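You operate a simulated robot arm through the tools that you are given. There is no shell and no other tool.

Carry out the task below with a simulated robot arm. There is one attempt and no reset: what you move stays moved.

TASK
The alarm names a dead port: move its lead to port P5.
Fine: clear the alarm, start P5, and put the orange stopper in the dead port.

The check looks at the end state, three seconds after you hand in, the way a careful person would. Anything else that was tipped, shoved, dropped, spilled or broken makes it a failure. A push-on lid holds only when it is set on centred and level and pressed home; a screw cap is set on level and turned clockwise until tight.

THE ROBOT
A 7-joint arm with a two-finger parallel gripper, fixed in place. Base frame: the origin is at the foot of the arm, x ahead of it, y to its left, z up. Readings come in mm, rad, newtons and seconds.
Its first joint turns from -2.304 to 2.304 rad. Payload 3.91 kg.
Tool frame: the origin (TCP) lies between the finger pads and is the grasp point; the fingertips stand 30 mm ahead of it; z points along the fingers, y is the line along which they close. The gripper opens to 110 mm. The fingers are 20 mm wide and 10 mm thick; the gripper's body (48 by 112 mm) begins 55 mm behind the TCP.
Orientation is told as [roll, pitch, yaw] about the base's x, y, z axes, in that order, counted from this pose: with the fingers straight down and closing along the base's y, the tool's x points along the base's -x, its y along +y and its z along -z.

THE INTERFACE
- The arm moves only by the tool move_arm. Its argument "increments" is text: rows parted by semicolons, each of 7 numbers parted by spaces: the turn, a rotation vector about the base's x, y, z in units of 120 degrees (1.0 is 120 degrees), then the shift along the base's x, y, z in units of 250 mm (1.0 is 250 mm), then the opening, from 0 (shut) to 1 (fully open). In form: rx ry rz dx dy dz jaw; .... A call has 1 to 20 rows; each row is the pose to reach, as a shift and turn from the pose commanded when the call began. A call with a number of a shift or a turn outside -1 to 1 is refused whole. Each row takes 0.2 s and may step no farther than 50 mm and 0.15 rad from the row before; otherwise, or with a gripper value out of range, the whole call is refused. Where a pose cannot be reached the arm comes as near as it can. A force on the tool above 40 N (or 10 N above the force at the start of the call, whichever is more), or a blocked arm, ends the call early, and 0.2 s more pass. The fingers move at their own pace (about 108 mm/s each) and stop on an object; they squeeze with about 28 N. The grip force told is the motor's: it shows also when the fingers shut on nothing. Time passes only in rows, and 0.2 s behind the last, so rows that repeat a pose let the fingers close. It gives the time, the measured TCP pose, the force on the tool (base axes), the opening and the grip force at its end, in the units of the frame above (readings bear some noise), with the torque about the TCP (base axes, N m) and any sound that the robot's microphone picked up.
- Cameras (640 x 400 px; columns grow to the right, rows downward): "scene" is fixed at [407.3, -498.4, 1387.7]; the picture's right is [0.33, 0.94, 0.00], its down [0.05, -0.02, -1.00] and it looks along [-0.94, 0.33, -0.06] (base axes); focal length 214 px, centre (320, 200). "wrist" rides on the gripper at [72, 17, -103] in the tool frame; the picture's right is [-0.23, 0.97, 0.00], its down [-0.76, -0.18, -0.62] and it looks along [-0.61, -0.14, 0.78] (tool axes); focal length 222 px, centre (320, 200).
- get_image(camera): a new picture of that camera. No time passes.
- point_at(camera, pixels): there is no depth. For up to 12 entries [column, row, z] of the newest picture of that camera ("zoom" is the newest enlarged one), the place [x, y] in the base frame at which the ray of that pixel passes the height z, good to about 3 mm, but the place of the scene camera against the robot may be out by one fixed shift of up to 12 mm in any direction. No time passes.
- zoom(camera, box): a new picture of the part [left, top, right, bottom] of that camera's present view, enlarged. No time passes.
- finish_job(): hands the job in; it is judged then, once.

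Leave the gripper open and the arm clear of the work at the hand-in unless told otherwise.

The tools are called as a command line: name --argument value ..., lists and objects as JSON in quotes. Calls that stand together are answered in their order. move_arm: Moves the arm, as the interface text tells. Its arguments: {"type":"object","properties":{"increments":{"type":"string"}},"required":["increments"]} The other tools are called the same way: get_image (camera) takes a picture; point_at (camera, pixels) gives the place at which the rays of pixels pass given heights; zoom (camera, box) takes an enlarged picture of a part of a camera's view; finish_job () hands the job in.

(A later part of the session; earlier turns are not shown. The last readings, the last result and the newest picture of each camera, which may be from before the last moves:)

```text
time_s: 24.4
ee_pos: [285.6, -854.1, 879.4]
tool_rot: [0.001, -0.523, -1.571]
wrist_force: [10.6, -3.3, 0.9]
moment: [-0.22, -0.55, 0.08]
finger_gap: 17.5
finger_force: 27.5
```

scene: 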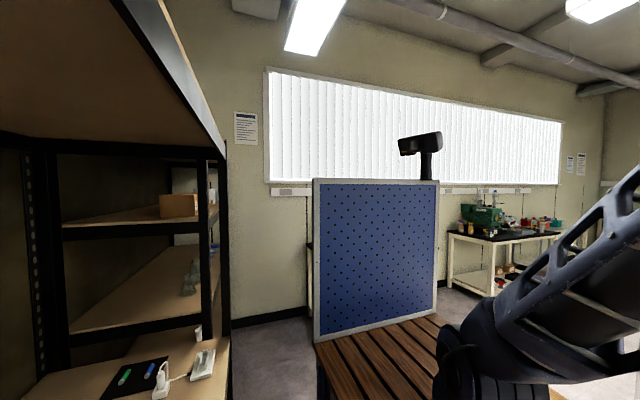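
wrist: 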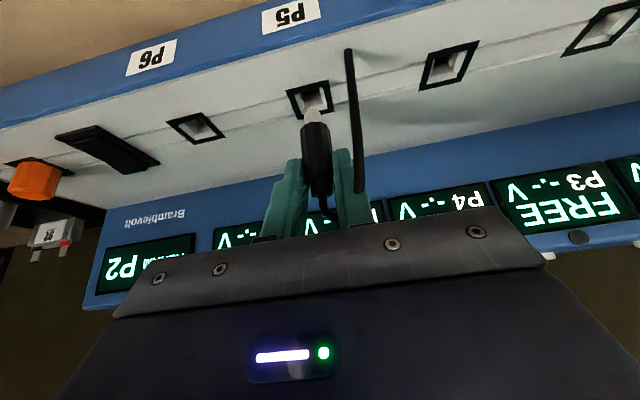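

The force only fell to 10.6 N. I'll shift another +2 mm in x and read again.

move_arm --increments "0 0 0 0.004 0 0 0; 0 0 0 0.008 0 0 0; 0 0 0 0.008 0 0 0"

zoom --camera "wrist" --box '[240, 70, 400, 170]'

```text
time_s: 25.2
ee_pos: [286.4, -853.7, 880.1]
tool_rot: [0.001, -0.525, -1.569]
wrist_force: [-1.8, 0.8, -0.1]
moment: [0.08, 0.18, -0.05]
finger_gap: 18.5
finger_force: 27.6
```

```text
4.00 times, centred on (320, 120) of wrist
```

zoom: 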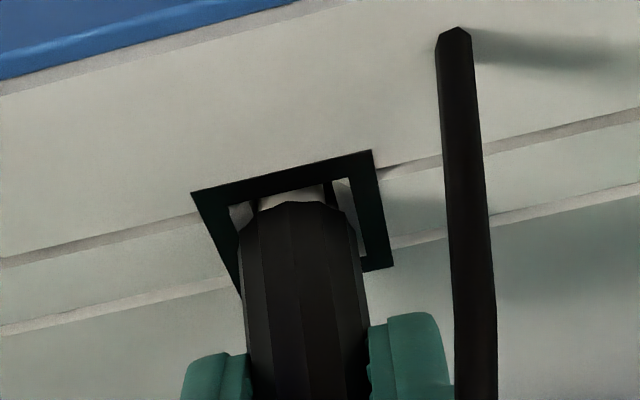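

The side force is gone (-1.8 N), so the plug is free in the hole. I'll keep lowering in 2 mm steps, by 6 mm.

move_arm --increments "0 0 0 0 0 -0.008 0; 0 0 0 0 0 -0.016 0; 0 0 0 0 0 -0.024 0; 0 0 0 0 0 -0.024 0"

zoom --camera "wrist" --box '[240, 70, 400, 170]'

```text
time_s: 26.2
ee_pos: [288.6, -854.8, 875.9]
tool_rot: [-0.001, -0.527, -1.571]
wrist_force: [0.6, -2.3, 20.8]
moment: [-0.29, -0.31, 0.0]
finger_gap: 18.1
finger_force: 28.4
```

```text
4.00 times, centred on (320, 120) of wrist
```

zoom: 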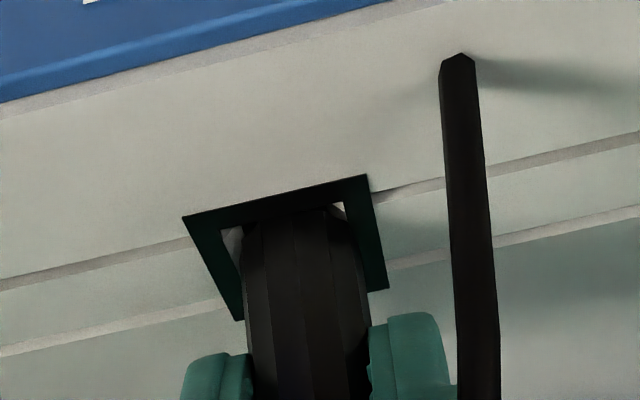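

At 875.9 the vertical force is +20.8 N, so the plug has met something, either its seat or a detent. I'll look at the whole picture for P5's display and the plug's seating depth.

get_image --camera "wrist"

zoom --camera "wrist" --box '[220, 60, 420, 220]'

```text
taken
```

wrist: 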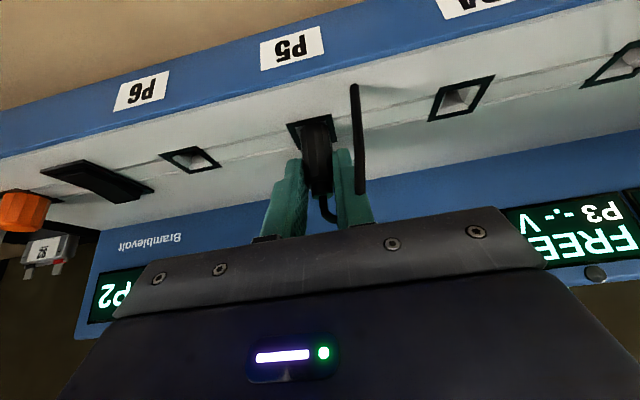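

```text
2.50 times, centred on (320, 140) of wrist
```

zoom: 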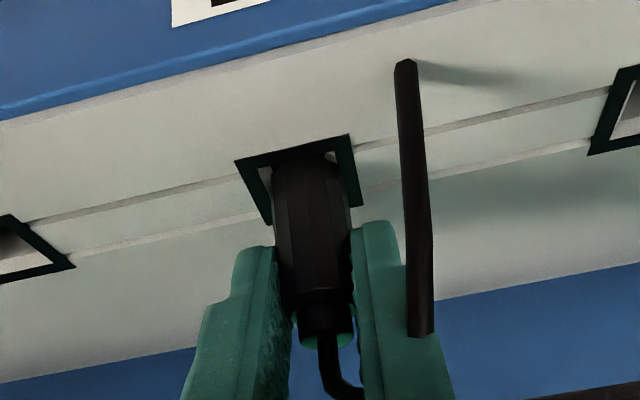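

Compared with the P2 picture, the plug sits at the same depth but its top is about 2 mm too far toward +x. I'll ease x by -1.8 mm and reread the forces.

move_arm --increments "0 0 0 -0.0036 0 0 0; 0 0 0 -0.0072 0 0 0; 0 0 0 -0.0072 0 0 0"

zoom --camera "wrist" --box '[220, 60, 420, 220]'

```text
time_s: 27.0
ee_pos: [286.2, -854.1, 874.5]
tool_rot: [0.001, -0.524, -1.571]
wrist_force: [8.7, -8.8, 14.4]
moment: [-0.54, -0.4, 0.04]
finger_gap: 18.0
finger_force: 27.9
```

```text
2.50 times, centred on (320, 140) of wrist
```

zoom: 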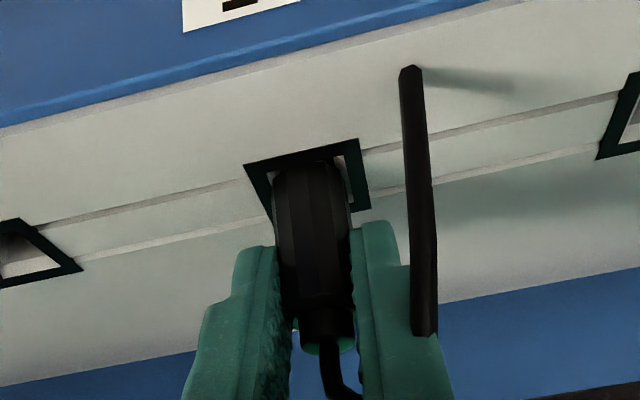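

The picture now matches the P2 seat, with the frame at (244,165)–(370,208). The plug rests about 1.7 mm lower in the fingers. Forces are x +8.7 N and y -8.8 N. I'll relieve these with +0.7 mm in x and -1 mm in y, then press down 2 mm.

move_arm --increments "0 0 0 0.0028 -0.004 0 0; 0 0 0 0.0028 -0.004 0 0; 0 0 0 0.0028 -0.004 -0.004 0; 0 0 0 0.0028 -0.004 -0.008 0; 0 0 0 0.0028 -0.004 -0.008 0"

```text
time_s: 28.2
ee_pos: [285.9, -854.0, 871.8]
tool_rot: [-0.001, -0.525, -1.574]
wrist_force: [-4.6, 2.2, 19.4]
moment: [-0.14, 0.42, -0.03]
finger_gap: 18.0
finger_force: 27.8
```

The tool went down to 871.8, close to the 871.3 of the original seat, with 19 N upward. I'll look again.

zoom --camera "wrist" --box '[220, 60, 420, 220]'

zoom --camera "wrist" --box '[260, 80, 380, 160]'

```text
2.50 times, centred on (320, 140) of wrist
```

zoom: 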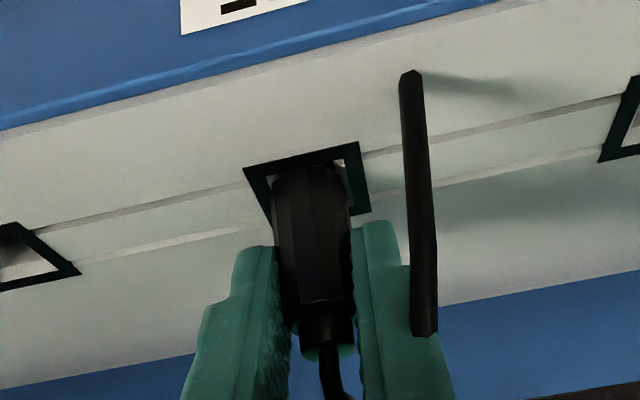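

```text
5.00 times, centred on (320, 120) of wrist
```

zoom: 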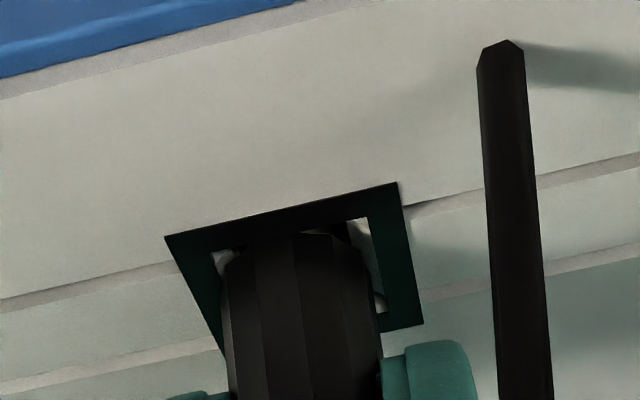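

The picture now matches the seated P2 plug within a pixel or two. I'll push 1.2 mm further to see whether it is bottomed out.

move_arm --increments "0 0 0 -0.001 0 -0.0025 0; 0 0 0 -0.001 0 -0.005 0; 0 0 0 -0.001 0 -0.005 0"

```text
time_s: 29.0
ee_pos: [286.5, -854.5, 870.9]
tool_rot: [0.001, -0.525, -1.571]
wrist_force: [-1.1, 3.4, 24.6]
moment: [-0.1, 0.25, 0.03]
finger_gap: 18.3
finger_force: 28.1
```

The force rose to 24.6 N with little movement, so the plug seems home. I'll open the jaws to 55 mm and look.

move_arm --increments "0 0 0 0 0 0.004 0.3; 0 0 0 0 0 0.004 0.5; 0 0 0 0 0 0.004 0.5; 0 0 0 0 0 0.004 0.5"

get_image --camera "wrist"

zoom --camera "wrist" --box '[220, 60, 420, 220]'

```text
time_s: 30.0
ee_pos: [286.0, -855.6, 870.6]
tool_rot: [-0.001, -0.524, -1.57]
wrist_force: [-0.1, 0.5, -0.5]
moment: [0.0, -0.02, -0.01]
finger_gap: 55.0
finger_force: 0.1
```

```text
taken
```

wrist: 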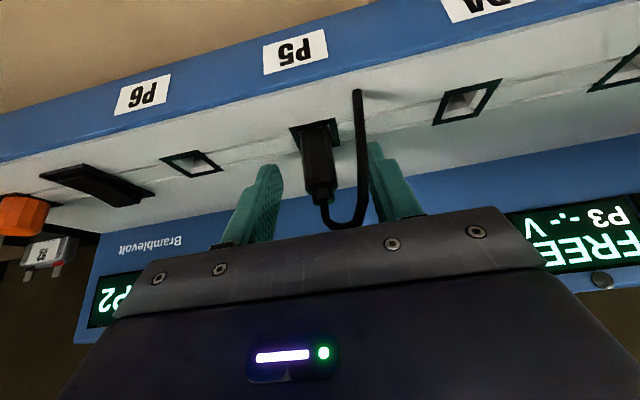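

```text
2.50 times, centred on (320, 140) of wrist
```

zoom: 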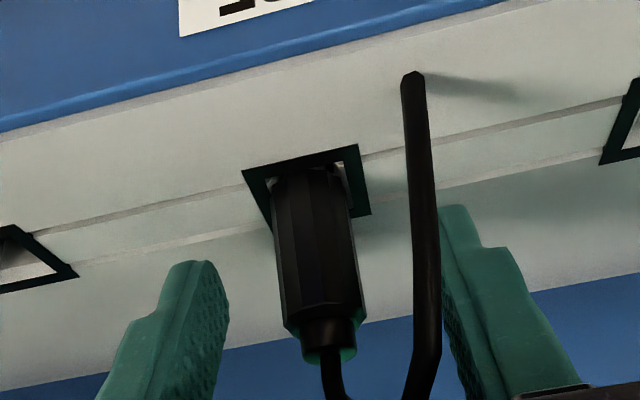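

The plug stands in P5, upright and at the same depth as it had in P2. I'll lift straight up to clear it, then back off to see the displays.

move_arm --increments "0 0 0 0 0 0.1 0.5; 0 0 0 0 0 0.2 0.5; 0 0 0 0 0 0.3 0.5; 0 0 0 0.1 0.08 0.4 0.5; 0 0 0 0.25 0.2 0.5 0.5; 0 0 0 0.4 0.34 0.56 0.5; 0 0 0 0.5 0.46 0.56 0.5; 0 0 0 0.5 0.46 0.56 0.5"

get_image --camera "wrist"

zoom --camera "wrist" --box '[60, 80, 300, 260]'

```text
refused: row 5 steps farther than a row can; nothing moved
```

```text
taken
```

wrist: 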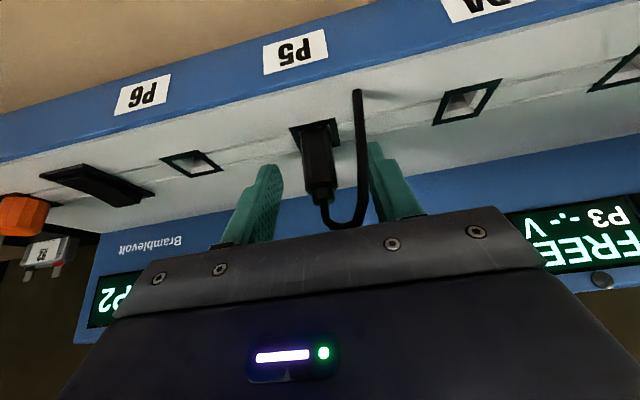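

```text
2.22 times, centred on (180, 170) of wrist
```

zoom: 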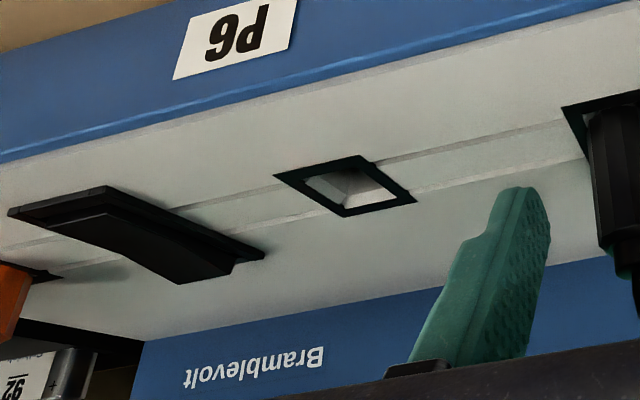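

The call was refused because one row stepped more than 50 mm, and nothing moved. I'll repeat the same retreat with smaller steps.

move_arm --increments "0 0 0 0 0 0.1 0.5; 0 0 0 0 0 0.2 0.5; 0 0 0 0 0 0.3 0.5; 0 0 0 0.08 0.08 0.4 0.5; 0 0 0 0.18 0.18 0.5 0.5; 0 0 0 0.3 0.3 0.56 0.5; 0 0 0 0.4 0.4 0.56 0.5; 0 0 0 0.5 0.46 0.56 0.5; 0 0 0 0.5 0.46 0.56 0.5"

get_image --camera "wrist"

zoom --camera "wrist" --box '[60, 80, 300, 260]'

```text
time_s: 32.0
ee_pos: [412.3, -741.5, 1012.1]
tool_rot: [0.002, -0.523, -1.571]
wrist_force: [0.0, -0.2, -0.1]
moment: [-0.02, -0.05, -0.01]
finger_gap: 55.1
finger_force: 0.0
```

```text
taken
```

wrist: 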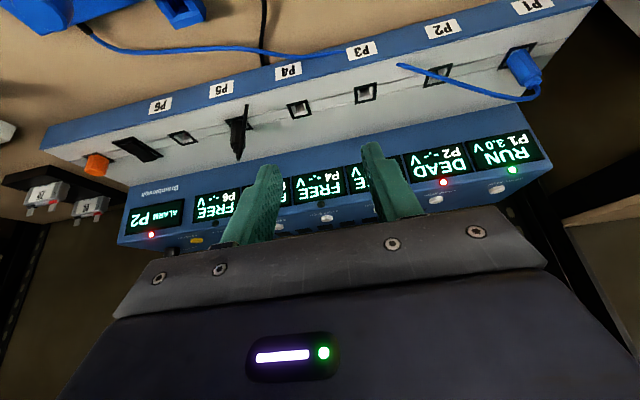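

```text
2.22 times, centred on (180, 170) of wrist
```

zoom: 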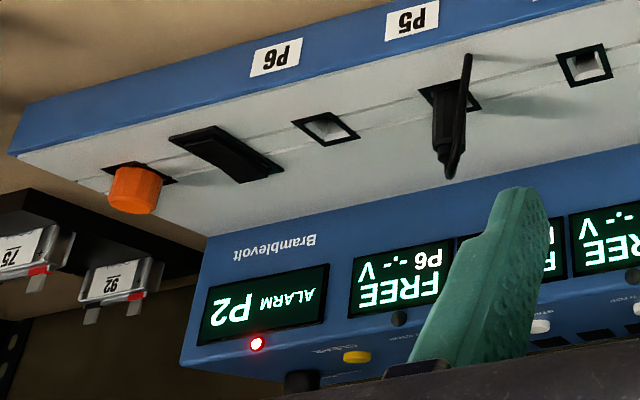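

The left finger hides P5's display at about (270,190). I'll shift 60 mm along +x to uncover it.

move_arm --increments "0 0 0 0.12 0 0 0.5; 0 0 0 0.26 0 0 0.5; 0 0 0 0.26 0 0 0.5"

zoom --camera "wrist" --box '[60, 80, 300, 260]'

zoom --camera "wrist" --box '[170, 80, 270, 150]'

```text
time_s: 32.8
ee_pos: [476.1, -739.7, 1011.5]
tool_rot: [-0.001, -0.524, -1.571]
wrist_force: [0.8, -1.0, 0.2]
moment: [0.0, 0.01, -0.05]
finger_gap: 55.0
finger_force: 0.1
```

```text
2.22 times, centred on (180, 170) of wrist
```

zoom: 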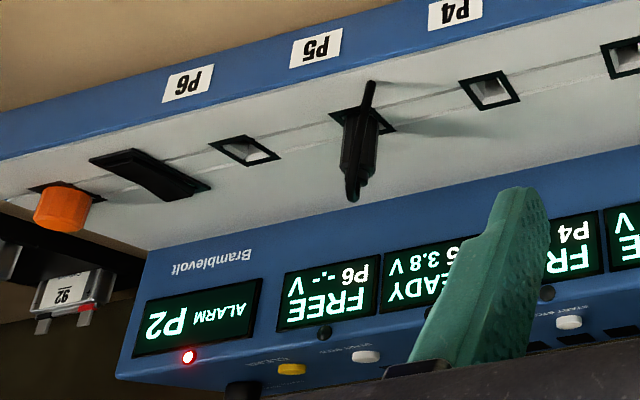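

```text
5.71 times, centred on (220, 115) of wrist
```

zoom: 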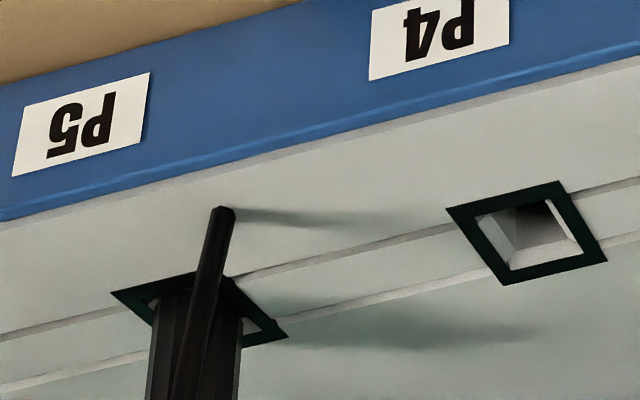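

P5's display now reads "READY 3.8 V", so the lead is connected. Next are the buttons. The yellow CLEAR is at wrist (167,246), and the white START buttons for P6 and P4 are at (200,240) and (293,225). I'll take their rays.

get_image --camera "wrist"

point_at --camera "wrist" --pixels '[[167.4, 246.1, 940], [167.4, 246.1, 960], [200.3, 240.3, 940], [200.3, 240.3, 960], [292.6, 225, 940], [292.6, 225, 960], [121, 239.8, 930], [121, 239.8, 950]]'

zoom --camera "wrist" --box '[110, 200, 310, 280]'

```text
taken
```

wrist: 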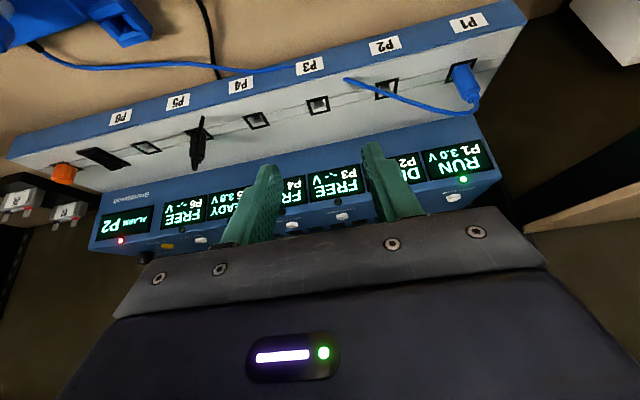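

```text
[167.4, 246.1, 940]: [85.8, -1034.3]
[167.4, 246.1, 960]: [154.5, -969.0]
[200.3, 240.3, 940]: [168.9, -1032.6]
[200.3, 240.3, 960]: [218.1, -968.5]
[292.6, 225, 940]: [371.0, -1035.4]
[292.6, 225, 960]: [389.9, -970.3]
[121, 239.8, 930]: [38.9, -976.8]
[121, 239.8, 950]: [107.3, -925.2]
```

```text
3.20 times, centred on (210, 240) of wrist
```

zoom: 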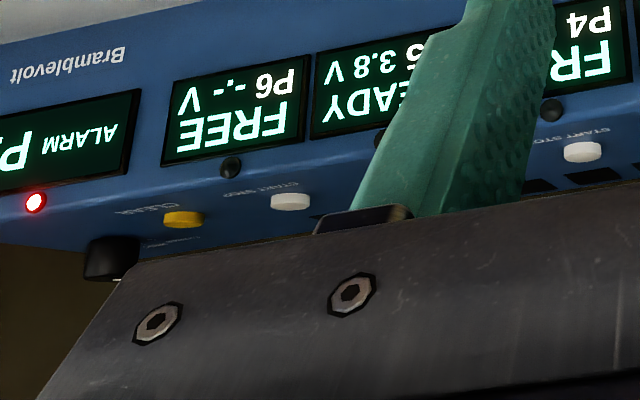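

The rays agree: CLEAR at about (122.6,-999.4,950.7) and P5's START at about (288,-1000,951). I'll shut the jaws to make a pusher and travel toward CLEAR, staying well above the panel.

move_arm --increments "0 0 0 -0.16 -0.06 0.03 0.4; 0 0 0 -0.32 -0.12 0.06 0.3; 0 0 0 -0.48 -0.18 0.09 0.2; 0 0 0 -0.64 -0.24 0.12 0.1; 0 0 0 -0.8 -0.3 0.12 0; 0 0 0 -0.98 -0.36 0.12 0; 0 0 0 -0.98 -0.36 0.12 0"

move_arm --increments "0 0 0 -0.11 -0.15 0 0; 0 0 0 -0.22 -0.3 0 0; 0 0 0 -0.33 -0.45 0 0; 0 0 0 -0.434 -0.6 0 0; 0 0 0 -0.434 -0.656 0 0; 0 0 0 -0.434 -0.656 0 0"

get_image --camera "wrist"

```text
time_s: 34.4
ee_pos: [232.8, -829.0, 1043.0]
tool_rot: [-0.001, -0.523, -1.57]
wrist_force: [-0.1, 1.0, 0.9]
moment: [0.01, 0.02, -0.01]
finger_gap: 0.0
finger_force: 27.7
```

```text
time_s: 35.8
ee_pos: [124.1, -996.3, 1044.2]
tool_rot: [-0.001, -0.524, -1.571]
wrist_force: [-0.3, -0.2, 0.9]
moment: [-0.01, -0.02, 0.02]
finger_gap: 0.1
finger_force: 28.4
```

```text
taken
```

wrist: 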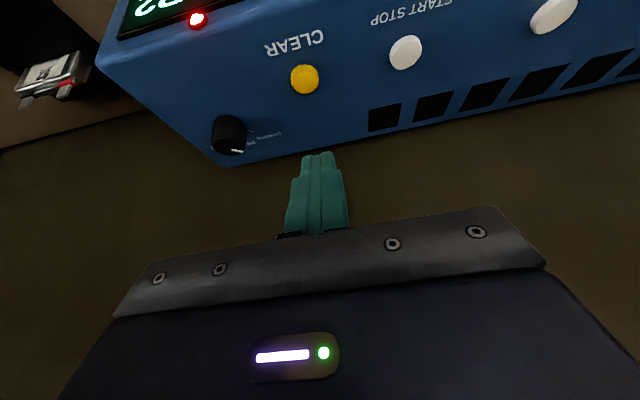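

The pose is reachable. I see the yellow CLEAR at (305,79) and the shut fingers below it in the picture. I'll check CLEAR's position from here, at heights 945 and 951.

zoom --camera "wrist" --box '[240, 30, 400, 180]'

point_at --camera "wrist" --pixels '[[305, 79, 945], [305, 79, 951], [405, 52, 945], [405, 52, 951], [552, 15, 951]]'

```text
2.67 times, centred on (320, 105) of wrist
```

zoom: 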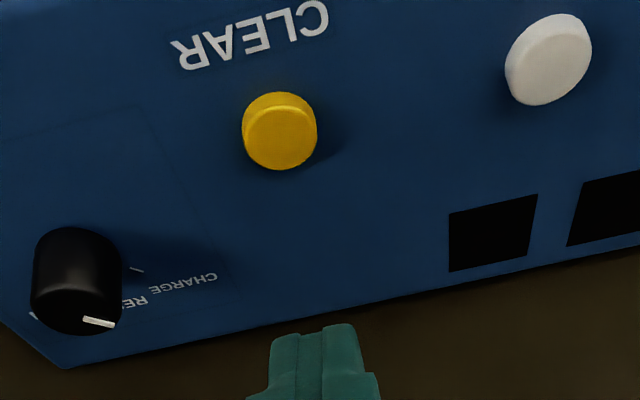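

```text
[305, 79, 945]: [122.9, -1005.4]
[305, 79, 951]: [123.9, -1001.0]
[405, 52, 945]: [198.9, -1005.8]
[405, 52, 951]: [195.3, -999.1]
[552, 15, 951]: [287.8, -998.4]
```

CLEAR reads (123,-1000,951). The finger's lower edge is 31 mm below the TCP, so touch should come at about TCP z 982. I'll lower to about 985 first, checking the force.

move_arm --increments "0 0 0 -0.003 0 -0.1 0; 0 0 0 -0.003 0 -0.18 0; 0 0 0 -0.003 0 -0.22 0; 0 0 0 -0.003 0 -0.236 0; 0 0 0 -0.003 0 -0.236 0"

zoom --camera "wrist" --box '[240, 60, 400, 180]'

```text
time_s: 37.0
ee_pos: [122.2, -994.7, 983.8]
tool_rot: [0.0, -0.523, -1.571]
wrist_force: [-1.3, -0.8, 2.1]
moment: [-0.04, 0.03, 0.01]
finger_gap: 0.0
finger_force: 28.5
heard: click
```

```text
3.33 times, centred on (320, 120) of wrist
```

zoom: 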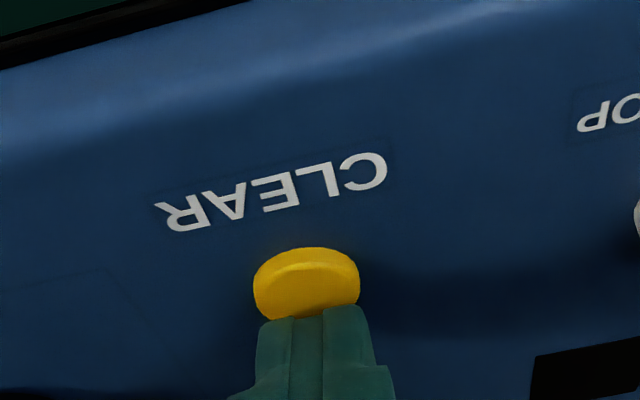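

I heard a click, so CLEAR was pressed with a light touch. I'll lift straight up 60 mm and check the alarm display.

move_arm --increments "0 0 0 0 0 0.08 0; 0 0 0 0 0 0.16 0; 0 0 0 0 0 0.24 0; 0 0 0 0 0 0.24 0"

get_image --camera "wrist"

zoom --camera "wrist" --box '[100, -60, 420, 140]'

```text
time_s: 38.0
ee_pos: [121.5, -994.3, 1042.7]
tool_rot: [0.0, -0.523, -1.571]
wrist_force: [-0.2, 0.0, 0.5]
moment: [0.01, 0.01, 0.02]
finger_gap: 0.0
finger_force: 28.4
```

```text
taken
```

wrist: 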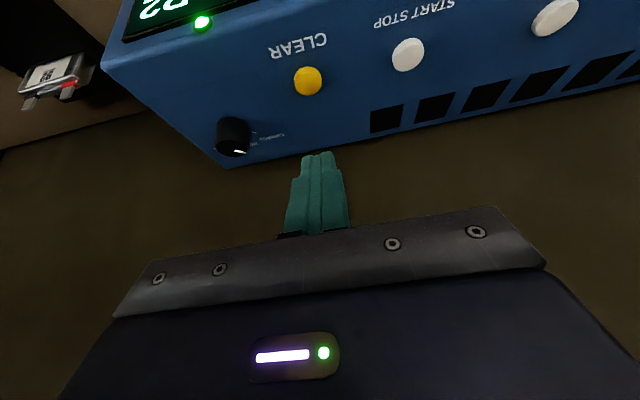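

```text
refused: -60 is not a number from 0 to 400
```

The alarm light has turned green. Now I'll move +165.5 mm in x to stand above P5's START and verify before pressing.

move_arm --increments "0 0 0 0.17 0 0 0; 0 0 0 0.34 0 0 0; 0 0 0 0.51 0 0 0; 0 0 0 0.662 0 0 0; 0 0 0 0.662 0 0 0"

get_image --camera "wrist"

zoom --camera "wrist" --box '[220, 0, 420, 180]'

```text
time_s: 39.2
ee_pos: [289.7, -995.2, 1040.1]
tool_rot: [-0.001, -0.524, -1.572]
wrist_force: [0.0, -0.8, -0.3]
moment: [-0.01, -0.03, 0.01]
finger_gap: 0.0
finger_force: 28.3
```

```text
taken
```

wrist: 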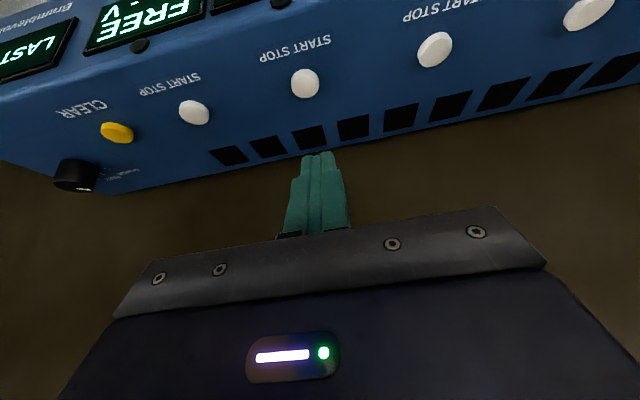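

```text
2.22 times, centred on (320, 90) of wrist
```

zoom: 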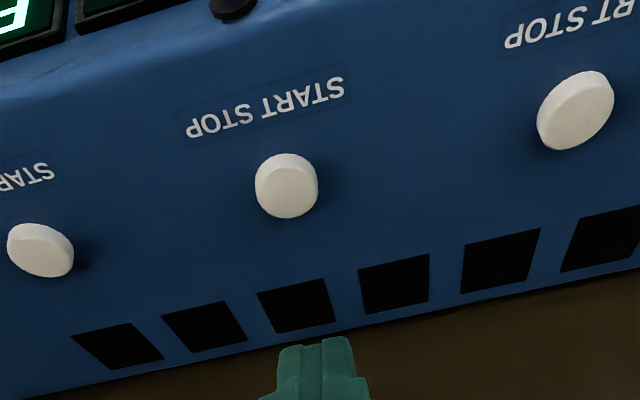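

The alarm display now reads "LAST P2", so the alarm is cleared. The button under the fingers at (305,83) is the one next to P6's, which makes it P5's START. I'll press it the same way, gently.

move_arm --increments "0 0 0 -0.003 0 -0.1 0; 0 0 0 -0.003 0 -0.18 0; 0 0 0 -0.003 0 -0.21 0; 0 0 0 -0.003 0 -0.224 0; 0 0 0 -0.003 0 -0.224 0"

```text
time_s: 40.4
ee_pos: [287.4, -994.3, 984.4]
tool_rot: [0.0, -0.523, -1.57]
wrist_force: [0.1, -0.5, -0.7]
moment: [-0.02, 0.03, -0.02]
finger_gap: 0.2
finger_force: 27.7
```

There was no click yet and the force is about zero. I'll lower a further 3 mm in small steps.

move_arm --increments "0 0 0 0 0 -0.004 0; 0 0 0 0 0 -0.008 0; 0 0 0 0 0 -0.012 0; 0 0 0 0 0 -0.012 0"

```text
time_s: 41.4
ee_pos: [285.8, -994.7, 983.1]
tool_rot: [0.001, -0.525, -1.571]
wrist_force: [1.3, -0.4, 1.3]
moment: [-0.02, 0.0, 0.02]
finger_gap: 0.0
finger_force: 27.9
heard: click
```

I heard a click. I'll lift straight up by 60 mm, then back off to see P5's display.

move_arm --increments "0 0 0 0 0 0.08 0; 0 0 0 0 0 0.16 0; 0 0 0 0 0 0.24 0; 0 0 0 0.1 0.12 0.26 0; 0 0 0 0.2 0.24 0.26 0; 0 0 0 0.3 0.36 0.26 0; 0 0 0 0.4 0.48 0.24 0; 0 0 0 0.5 0.6 0.22 0; 0 0 0 0.6 0.72 0.2 0; 0 0 0 0.6 0.72 0.2 0"

get_image --camera "wrist"

zoom --camera "wrist" --box '[60, 80, 380, 260]'

```text
time_s: 43.6
ee_pos: [438.3, -812.7, 1033.4]
tool_rot: [-0.001, -0.525, -1.57]
wrist_force: [0.1, 0.7, 0.6]
moment: [-0.01, 0.04, 0.01]
finger_gap: 0.1
finger_force: 28.3
```

```text
taken
```

wrist: 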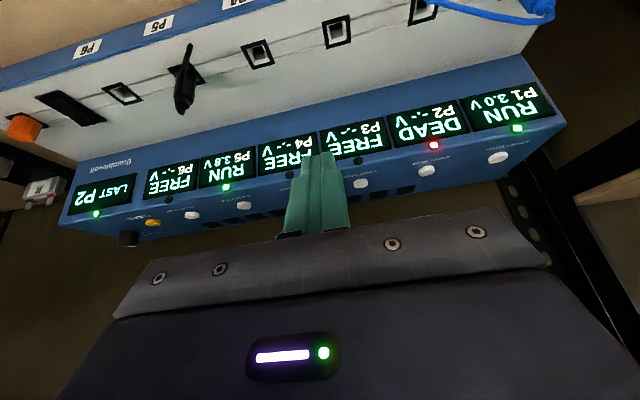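

```text
2.00 times, centred on (220, 170) of wrist
```

zoom: 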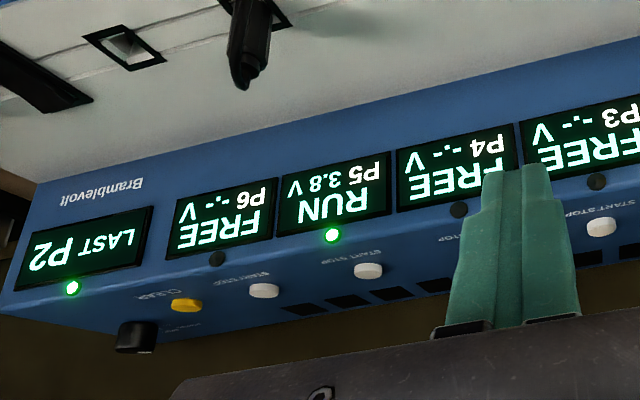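

P5 now reads "RUN 3.8 V" with a green light, and the alarm shows "LAST P2" in green. P1 still runs. Next is the orange stopper, at about (22,127) in the picture. I'll travel toward it high up, opening the jaws on the way.

move_arm --increments "0 0 0 -0.16 0.02 0 0.1; 0 0 0 -0.32 0.04 0 0.2; 0 0 0 -0.48 0.06 0 0.3; 0 0 0 -0.64 0.08 0 0.4; 0 0 0 -0.8 0.1 0 0.5; 0 0 0 -0.98 0.12 0 0.5; 0 0 0 -0.98 0.12 0 0.5"

get_image --camera "wrist"

```text
time_s: 45.2
ee_pos: [193.4, -784.5, 1032.7]
tool_rot: [0.0, -0.523, -1.57]
wrist_force: [-0.5, -0.4, -0.5]
moment: [0.0, -0.01, 0.01]
finger_gap: 55.1
finger_force: 0.1
```

```text
taken
```

wrist: 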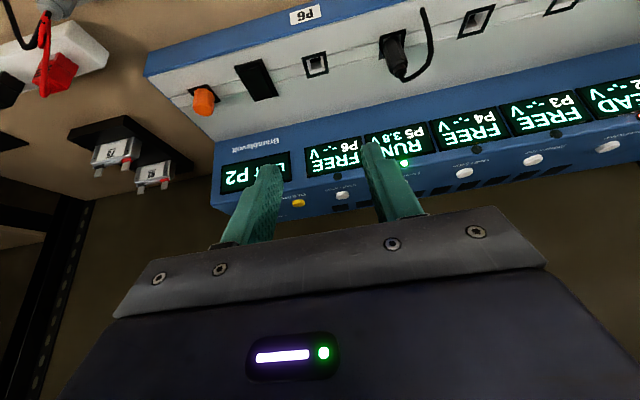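

The orange stopper is at (204,102), with a white block with red plugs at (60,60) and two batteries at (125,160) near it. I'll go on to stand opposite the stopper at x≈44.

move_arm --increments "0 0 0 -0.15 0 -0.02 0.5; 0 0 0 -0.3 0 -0.04 0.5; 0 0 0 -0.45 0 -0.06 0.5; 0 0 0 -0.6 0 -0.08 0.5; 0 0 0 -0.6 0 -0.08 0.5"

get_image --camera "wrist"

zoom --camera "wrist" --box '[220, 20, 420, 160]'

```text
time_s: 46.4
ee_pos: [41.2, -783.1, 1012.4]
tool_rot: [0.0, -0.524, -1.571]
wrist_force: [0.6, -0.2, 0.7]
moment: [0.0, 0.02, 0.0]
finger_gap: 55.0
finger_force: 0.0
```

```text
taken
```

wrist: 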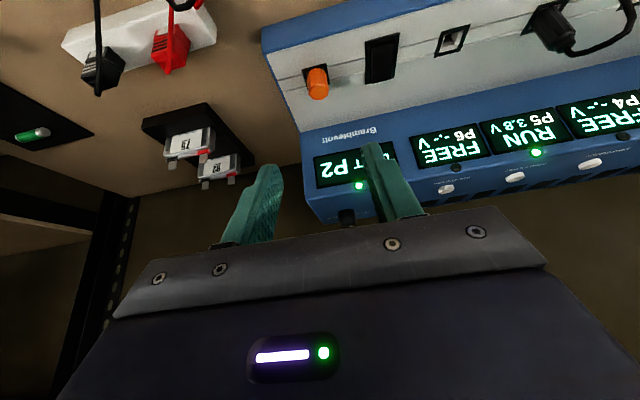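

```text
2.86 times, centred on (320, 90) of wrist
```

zoom: 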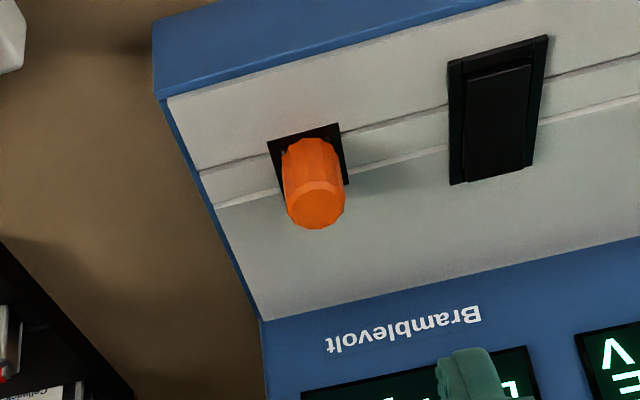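

The orange stopper stands in its parking hole, with its frame centre at zoom (309,163) and its top centre at (316,208). I'll get their positions, and those of the white block nearby for clearance.

point_at --camera "zoom" --pixels '[[309, 163, 828], [309, 163, 834], [309, 163, 840], [316, 208, 850], [316, 208, 860], [316, 208, 870], [288, 190, 855], [344, 185, 855], [267, 142, 834], [338, 123, 834], [350, 185, 834]]'

point_at --camera "wrist" --pixels '[[215, 40, 800], [215, 40, 830], [190, 8, 800], [190, 8, 830], [170, 60, 800], [170, 60, 830]]'

```text
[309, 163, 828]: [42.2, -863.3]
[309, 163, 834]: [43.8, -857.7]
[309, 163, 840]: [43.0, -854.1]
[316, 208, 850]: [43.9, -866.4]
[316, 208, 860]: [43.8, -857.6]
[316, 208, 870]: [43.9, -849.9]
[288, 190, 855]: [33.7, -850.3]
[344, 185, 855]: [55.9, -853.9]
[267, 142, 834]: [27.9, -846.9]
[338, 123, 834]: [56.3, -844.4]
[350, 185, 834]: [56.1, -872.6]
```

```text
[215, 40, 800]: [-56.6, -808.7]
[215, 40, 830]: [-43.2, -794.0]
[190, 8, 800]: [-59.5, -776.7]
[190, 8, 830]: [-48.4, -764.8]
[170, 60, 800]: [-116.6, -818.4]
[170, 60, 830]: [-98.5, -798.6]
```

The stopper axis is at about (43.5,-859), its top is near z 859, and it is about 22 mm across. The white block ends near x -50, clear of the gripper. I'll go to a pre-grasp at (43.5,-847,930) and check.

move_arm --increments "0 0 0 0.003 -0.085 -0.11 0.5; 0 0 0 0.006 -0.17 -0.22 0.5; 0 0 0 0.009 -0.256 -0.33 0.5; 0 0 0 0.009 -0.256 -0.33 0.5"

get_image --camera "wrist"

zoom --camera "wrist" --box '[240, 40, 400, 160]'

```text
time_s: 47.4
ee_pos: [43.6, -848.0, 931.6]
tool_rot: [0.001, -0.523, -1.572]
wrist_force: [0.7, -0.1, -0.6]
moment: [0.03, -0.02, 0.02]
finger_gap: 54.8
finger_force: 0.1
```

```text
taken
```

wrist: 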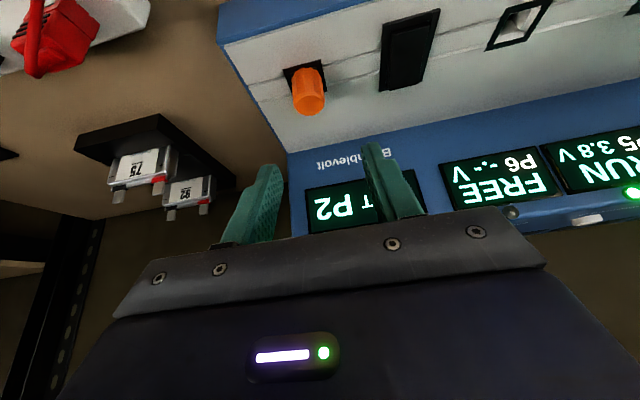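

```text
3.33 times, centred on (320, 100) of wrist
```

zoom: 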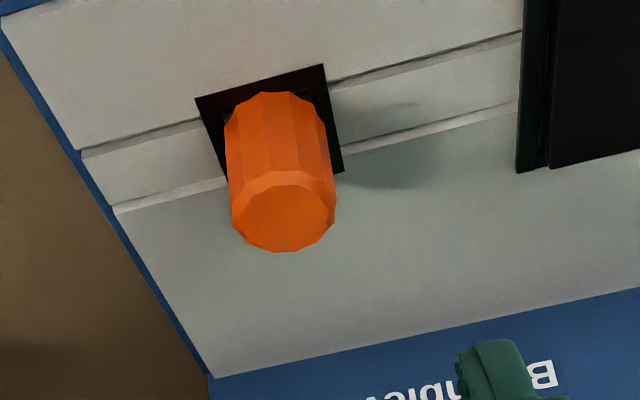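

I'm at (43.6,-848,931.6). The battery tray at (150,160) is to the left of the device. I'll check its distance to the left finger's path before lowering, and recheck the stopper.

point_at --camera "wrist" --pixels '[[237, 185, 790], [237, 185, 820], [237, 185, 850], [215, 180, 820], [215, 180, 850], [306, 68, 834], [310, 104, 859], [306, 92, 850]]'

point_at --camera "zoom" --pixels '[[284, 215, 855], [284, 215, 860], [268, 120, 834], [226, 170, 845], [334, 170, 845], [80, 150, 834], [210, 376, 834]]'

```text
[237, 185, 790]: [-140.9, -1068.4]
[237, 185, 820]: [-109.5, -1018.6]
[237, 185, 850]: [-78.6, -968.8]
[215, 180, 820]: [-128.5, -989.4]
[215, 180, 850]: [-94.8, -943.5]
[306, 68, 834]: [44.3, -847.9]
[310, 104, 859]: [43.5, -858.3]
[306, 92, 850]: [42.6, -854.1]
```

```text
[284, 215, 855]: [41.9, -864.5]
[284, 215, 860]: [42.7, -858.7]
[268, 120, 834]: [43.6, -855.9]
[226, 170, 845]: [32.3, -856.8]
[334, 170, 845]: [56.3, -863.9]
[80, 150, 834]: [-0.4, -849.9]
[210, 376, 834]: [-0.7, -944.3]
```

The batteries are well clear (x below -78). The stopper axis reads (43.3,-859). I'll lower 61.5 mm to the grasp height of about 870.

move_arm --increments "0 0 0 0 0.002 -0.08 0.5; 0 0 0 0 0.002 -0.15 0.5; 0 0 0 0 0.002 -0.21 0.5; 0 0 0 0 0.002 -0.246 0.5; 0 0 0 0 0.002 -0.246 0.5"

zoom --camera "wrist" --box '[220, 60, 420, 220]'

```text
time_s: 48.6
ee_pos: [44.1, -847.6, 869.5]
tool_rot: [0.0, -0.524, -1.571]
wrist_force: [0.4, 0.1, -0.2]
moment: [0.01, 0.03, 0.01]
finger_gap: 54.9
finger_force: 0.1
```

```text
2.50 times, centred on (320, 140) of wrist
```

zoom: 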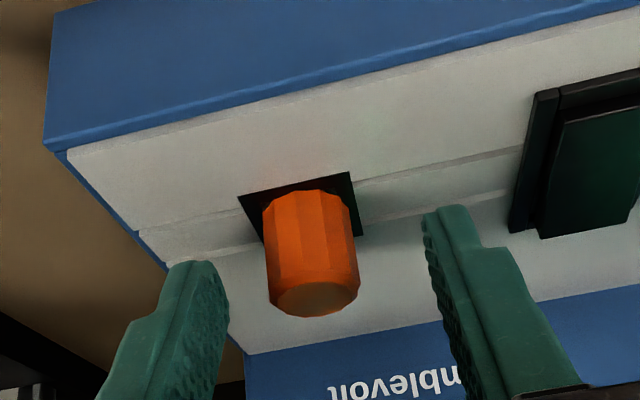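

The stopper stands between the fingers, slightly left of centre in the picture. I'll shift x by -1 mm and then close on it.

move_arm --increments "0 0 0 -0.004 0 0 0.5; 0 0 0 -0.004 0 0 0.3; 0 0 0 -0.004 0 0 0.1; 0 0 0 -0.004 0 0 0; 0 0 0 -0.004 0 0 0; 0 0 0 -0.004 0 0 0"

zoom --camera "wrist" --box '[220, 60, 420, 220]'

```text
time_s: 50.0
ee_pos: [44.2, -848.0, 870.0]
tool_rot: [0.0, -0.524, -1.572]
wrist_force: [-1.2, 0.8, 0.1]
moment: [0.02, 0.07, -0.01]
finger_gap: 22.2
finger_force: 27.8
```

```text
2.50 times, centred on (320, 140) of wrist
```

zoom: 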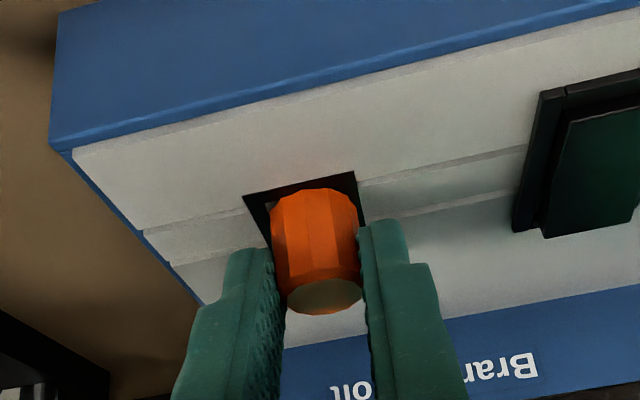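

I have a grip on the stopper, with a 22.2 mm gap and small forces. I'll pull straight up, slowly at first, by 60 mm.

move_arm --increments "0 0 0 0 0 0.02 0; 0 0 0 0 0 0.04 0; 0 0 0 0 0 0.06 0; 0 0 0 0 0 0.09 0; 0 0 0 0 0 0.13 0; 0 0 0 0 0 0.18 0; 0 0 0 0 0 0.24 0; 0 0 0 0 0 0.24 0"

get_image --camera "wrist"

zoom --camera "wrist" --box '[220, 60, 420, 220]'

```text
time_s: 51.8
ee_pos: [42.7, -847.8, 930.4]
tool_rot: [0.001, -0.524, -1.57]
wrist_force: [0.4, -0.4, -1.0]
moment: [0.0, -0.02, 0.01]
finger_gap: 22.1
finger_force: 27.9
```

```text
taken
```

wrist: 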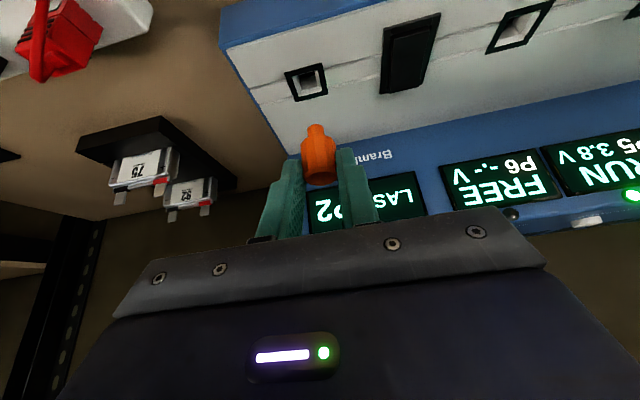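

```text
2.50 times, centred on (320, 140) of wrist
```

zoom: 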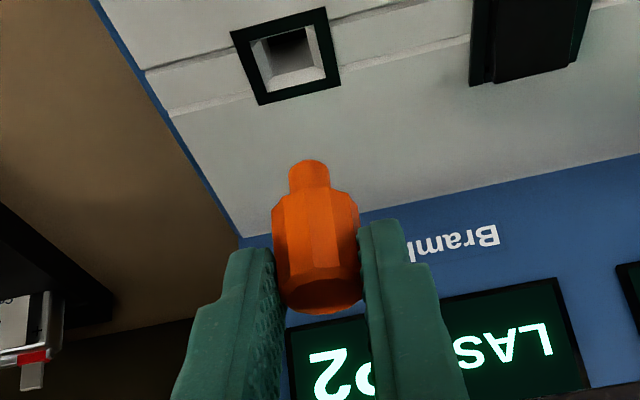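

The stopper is out, and it has a round tip like the plug's. P5's plug stands in the way up to z≈880, so I'll lift another 60 mm before travelling along +x.

move_arm --increments "0 0 0 0 0 0.05 0; 0 0 0 0 0 0.12 0; 0 0 0 0 0 0.19 0; 0 0 0 0 0 0.24 0; 0 0 0 0.04 0 0.24 0; 0 0 0 0.12 0 0.24 0; 0 0 0 0.22 0 0.24 0; 0 0 0 0.34 0 0.24 0; 0 0 0 0.46 0 0.24 0; 0 0 0 0.58 0 0.24 0; 0 0 0 0.7 0 0.24 0; 0 0 0 0.82 0 0.24 0; 0 0 0 0.92 0 0.24 0; 0 0 0 0.97 0 0.24 0; 0 0 0 1 0 0.24 0; 0 0 0 1 0 0.24 0"

get_image --camera "wrist"

```text
time_s: 55.2
ee_pos: [292.9, -847.0, 987.7]
tool_rot: [0.001, -0.523, -1.57]
wrist_force: [0.5, 0.8, -1.1]
moment: [0.02, 0.02, 0.05]
finger_gap: 22.0
finger_force: 28.4
```

```text
taken
```

wrist: 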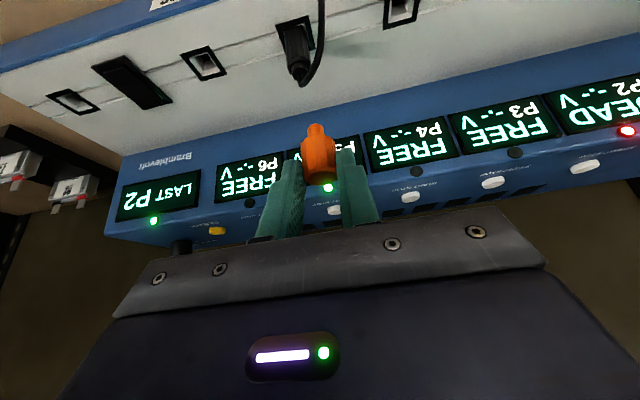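

The stopper is still held firmly with the same gap, and P5's plug passes below it at (295,50). I'll carry on along +x by another 250 mm.

move_arm --increments "0 0 0 0.04 0 0 0; 0 0 0 0.12 0 0 0; 0 0 0 0.22 0 0 0; 0 0 0 0.34 0 0 0; 0 0 0 0.46 0 0 0; 0 0 0 0.58 0 0 0; 0 0 0 0.7 0 0 0; 0 0 0 0.82 0 0 0; 0 0 0 0.92 0 0 0; 0 0 0 0.97 0 0 0; 0 0 0 1 0 0 0; 0 0 0 1 0 0 0"

move_arm --increments "0 0 0 0.03 0 -0.06 0; 0 0 0 0.06 0 -0.14 0; 0 0 0 0.08 0 -0.2 0; 0 0 0 0.08 0 -0.24 0; 0 0 0 0.08 0 -0.24 0"

get_image --camera "wrist"

zoom --camera "wrist" --box '[220, 60, 420, 220]'

```text
time_s: 57.8
ee_pos: [542.8, -847.5, 988.8]
tool_rot: [0.002, -0.525, -1.572]
wrist_force: [0.3, 0.4, -0.6]
moment: [0.02, -0.02, 0.0]
finger_gap: 22.1
finger_force: 27.9
```

```text
time_s: 59.0
ee_pos: [564.4, -847.9, 926.6]
tool_rot: [0.0, -0.523, -1.57]
wrist_force: [-0.7, -0.2, 0.4]
moment: [0.04, -0.02, -0.01]
finger_gap: 22.5
finger_force: 28.1
```

```text
taken
```

wrist: 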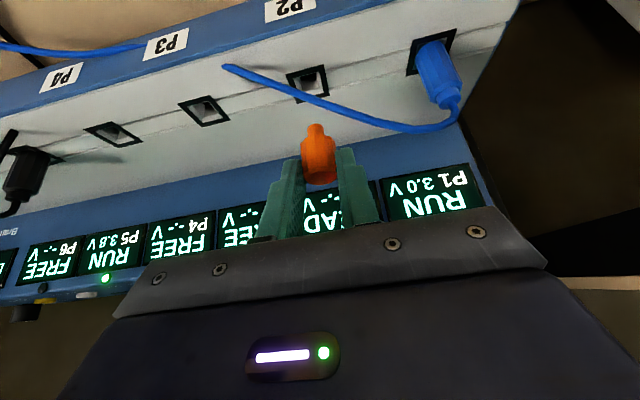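

```text
2.50 times, centred on (320, 140) of wrist
```

zoom: 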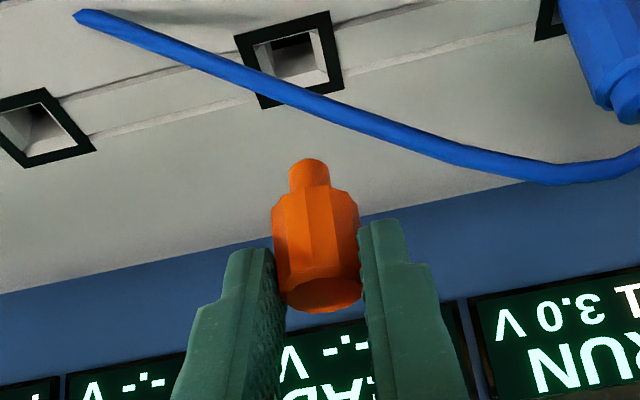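

P2's hole frame is at zoom (234,35)–(344,88), nearly the same as the parking hole's picture, about 3 pixels to the right. I'll shift x by +0.8 mm, lower 34 mm, and check the tip against the hole.

move_arm --increments "0 0 0 0.003 0 -0.04 0; 0 0 0 0.003 0 -0.08 0; 0 0 0 0.003 0 -0.12 0; 0 0 0 0.003 0 -0.136 0; 0 0 0 0.003 0 -0.136 0"

zoom --camera "wrist" --box '[240, 70, 400, 170]'

```text
time_s: 60.2
ee_pos: [563.7, -847.5, 895.5]
tool_rot: [-0.001, -0.522, -1.572]
wrist_force: [-0.8, 0.6, -0.5]
moment: [0.0, -0.03, 0.03]
finger_gap: 22.2
finger_force: 27.7
```

```text
4.00 times, centred on (320, 120) of wrist
```

zoom: 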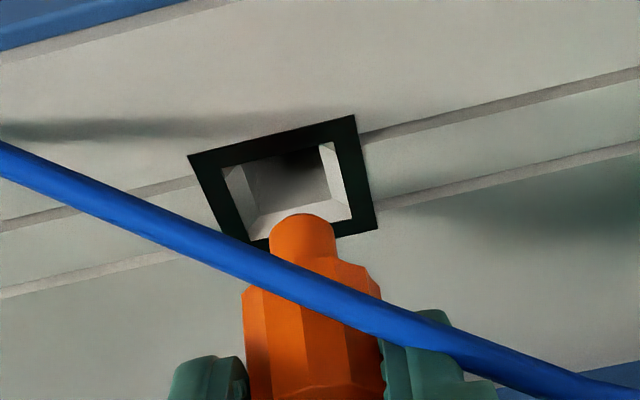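

The tip is over the P2 opening, with the same offset as the black plug had when it went in without side force. I'll lower 14 mm in small steps and read the forces.

move_arm --increments "0 0 0 0 0 -0.016 0; 0 0 0 0 0 -0.032 0; 0 0 0 0 0 -0.044 0; 0 0 0 0 0 -0.056 0; 0 0 0 0 0 -0.056 0"

zoom --camera "wrist" --box '[240, 70, 400, 170]'

```text
time_s: 61.4
ee_pos: [563.8, -847.6, 881.3]
tool_rot: [0.0, -0.524, -1.572]
wrist_force: [0.2, -0.6, -0.9]
moment: [0.0, 0.01, 0.0]
finger_gap: 22.3
finger_force: 28.4
```

```text
4.00 times, centred on (320, 120) of wrist
```

zoom: 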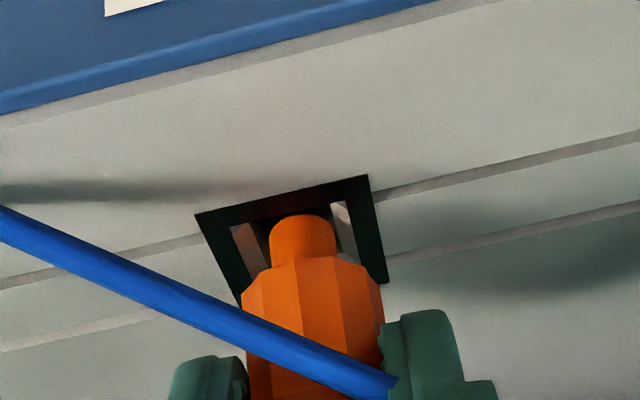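

The tip is in the opening and the forces are near zero. I'll lower another 7 mm in small steps.

move_arm --increments "0 0 0 0 0 -0.008 0; 0 0 0 0 0 -0.016 0; 0 0 0 0 0 -0.022 0; 0 0 0 0 0 -0.028 0; 0 0 0 0 0 -0.028 0"

zoom --camera "wrist" --box '[240, 70, 400, 170]'

```text
time_s: 62.6
ee_pos: [564.1, -848.6, 874.2]
tool_rot: [-0.002, -0.524, -1.571]
wrist_force: [1.2, -0.4, -0.2]
moment: [-0.01, -0.11, 0.03]
finger_gap: 22.1
finger_force: 28.4
```

```text
4.00 times, centred on (320, 120) of wrist
```

zoom: 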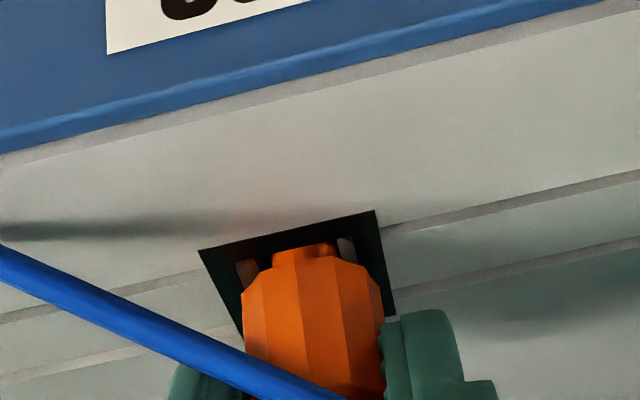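

The stopper is still free, with 1.2 N sideways, at 874.2. I'll lower the last 5 mm in 1 mm steps to press it home.

move_arm --increments "0 0 0 0 0 -0.004 0; 0 0 0 0 0 -0.008 0; 0 0 0 0 0 -0.012 0; 0 0 0 0 0 -0.016 0; 0 0 0 0 0 -0.02 0; 0 0 0 0 0 -0.02 0"

zoom --camera "wrist" --box '[220, 60, 420, 220]'

```text
time_s: 64.0
ee_pos: [563.9, -847.9, 869.3]
tool_rot: [0.0, -0.523, -1.571]
wrist_force: [0.7, 2.9, 8.0]
moment: [0.01, -0.07, 0.03]
finger_gap: 21.9
finger_force: 27.8
```

```text
2.50 times, centred on (320, 140) of wrist
```

zoom: 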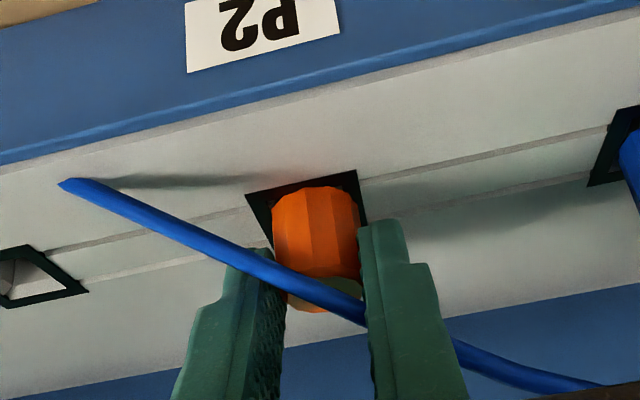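

The picture now matches the parked one, with the frame at (245,192)–(358,170), and there is 8 N upward. I'll press another 1.5 mm to be sure it is home.

move_arm --increments "0 0 0 0 0 -0.003 0; 0 0 0 0 0 -0.006 0; 0 0 0 0 0 -0.006 0"

```text
time_s: 64.8
ee_pos: [564.4, -847.5, 868.7]
tool_rot: [0.001, -0.524, -1.571]
wrist_force: [1.7, -4.5, 13.4]
moment: [-0.34, 0.01, 0.02]
finger_gap: 22.0
finger_force: 28.2
```

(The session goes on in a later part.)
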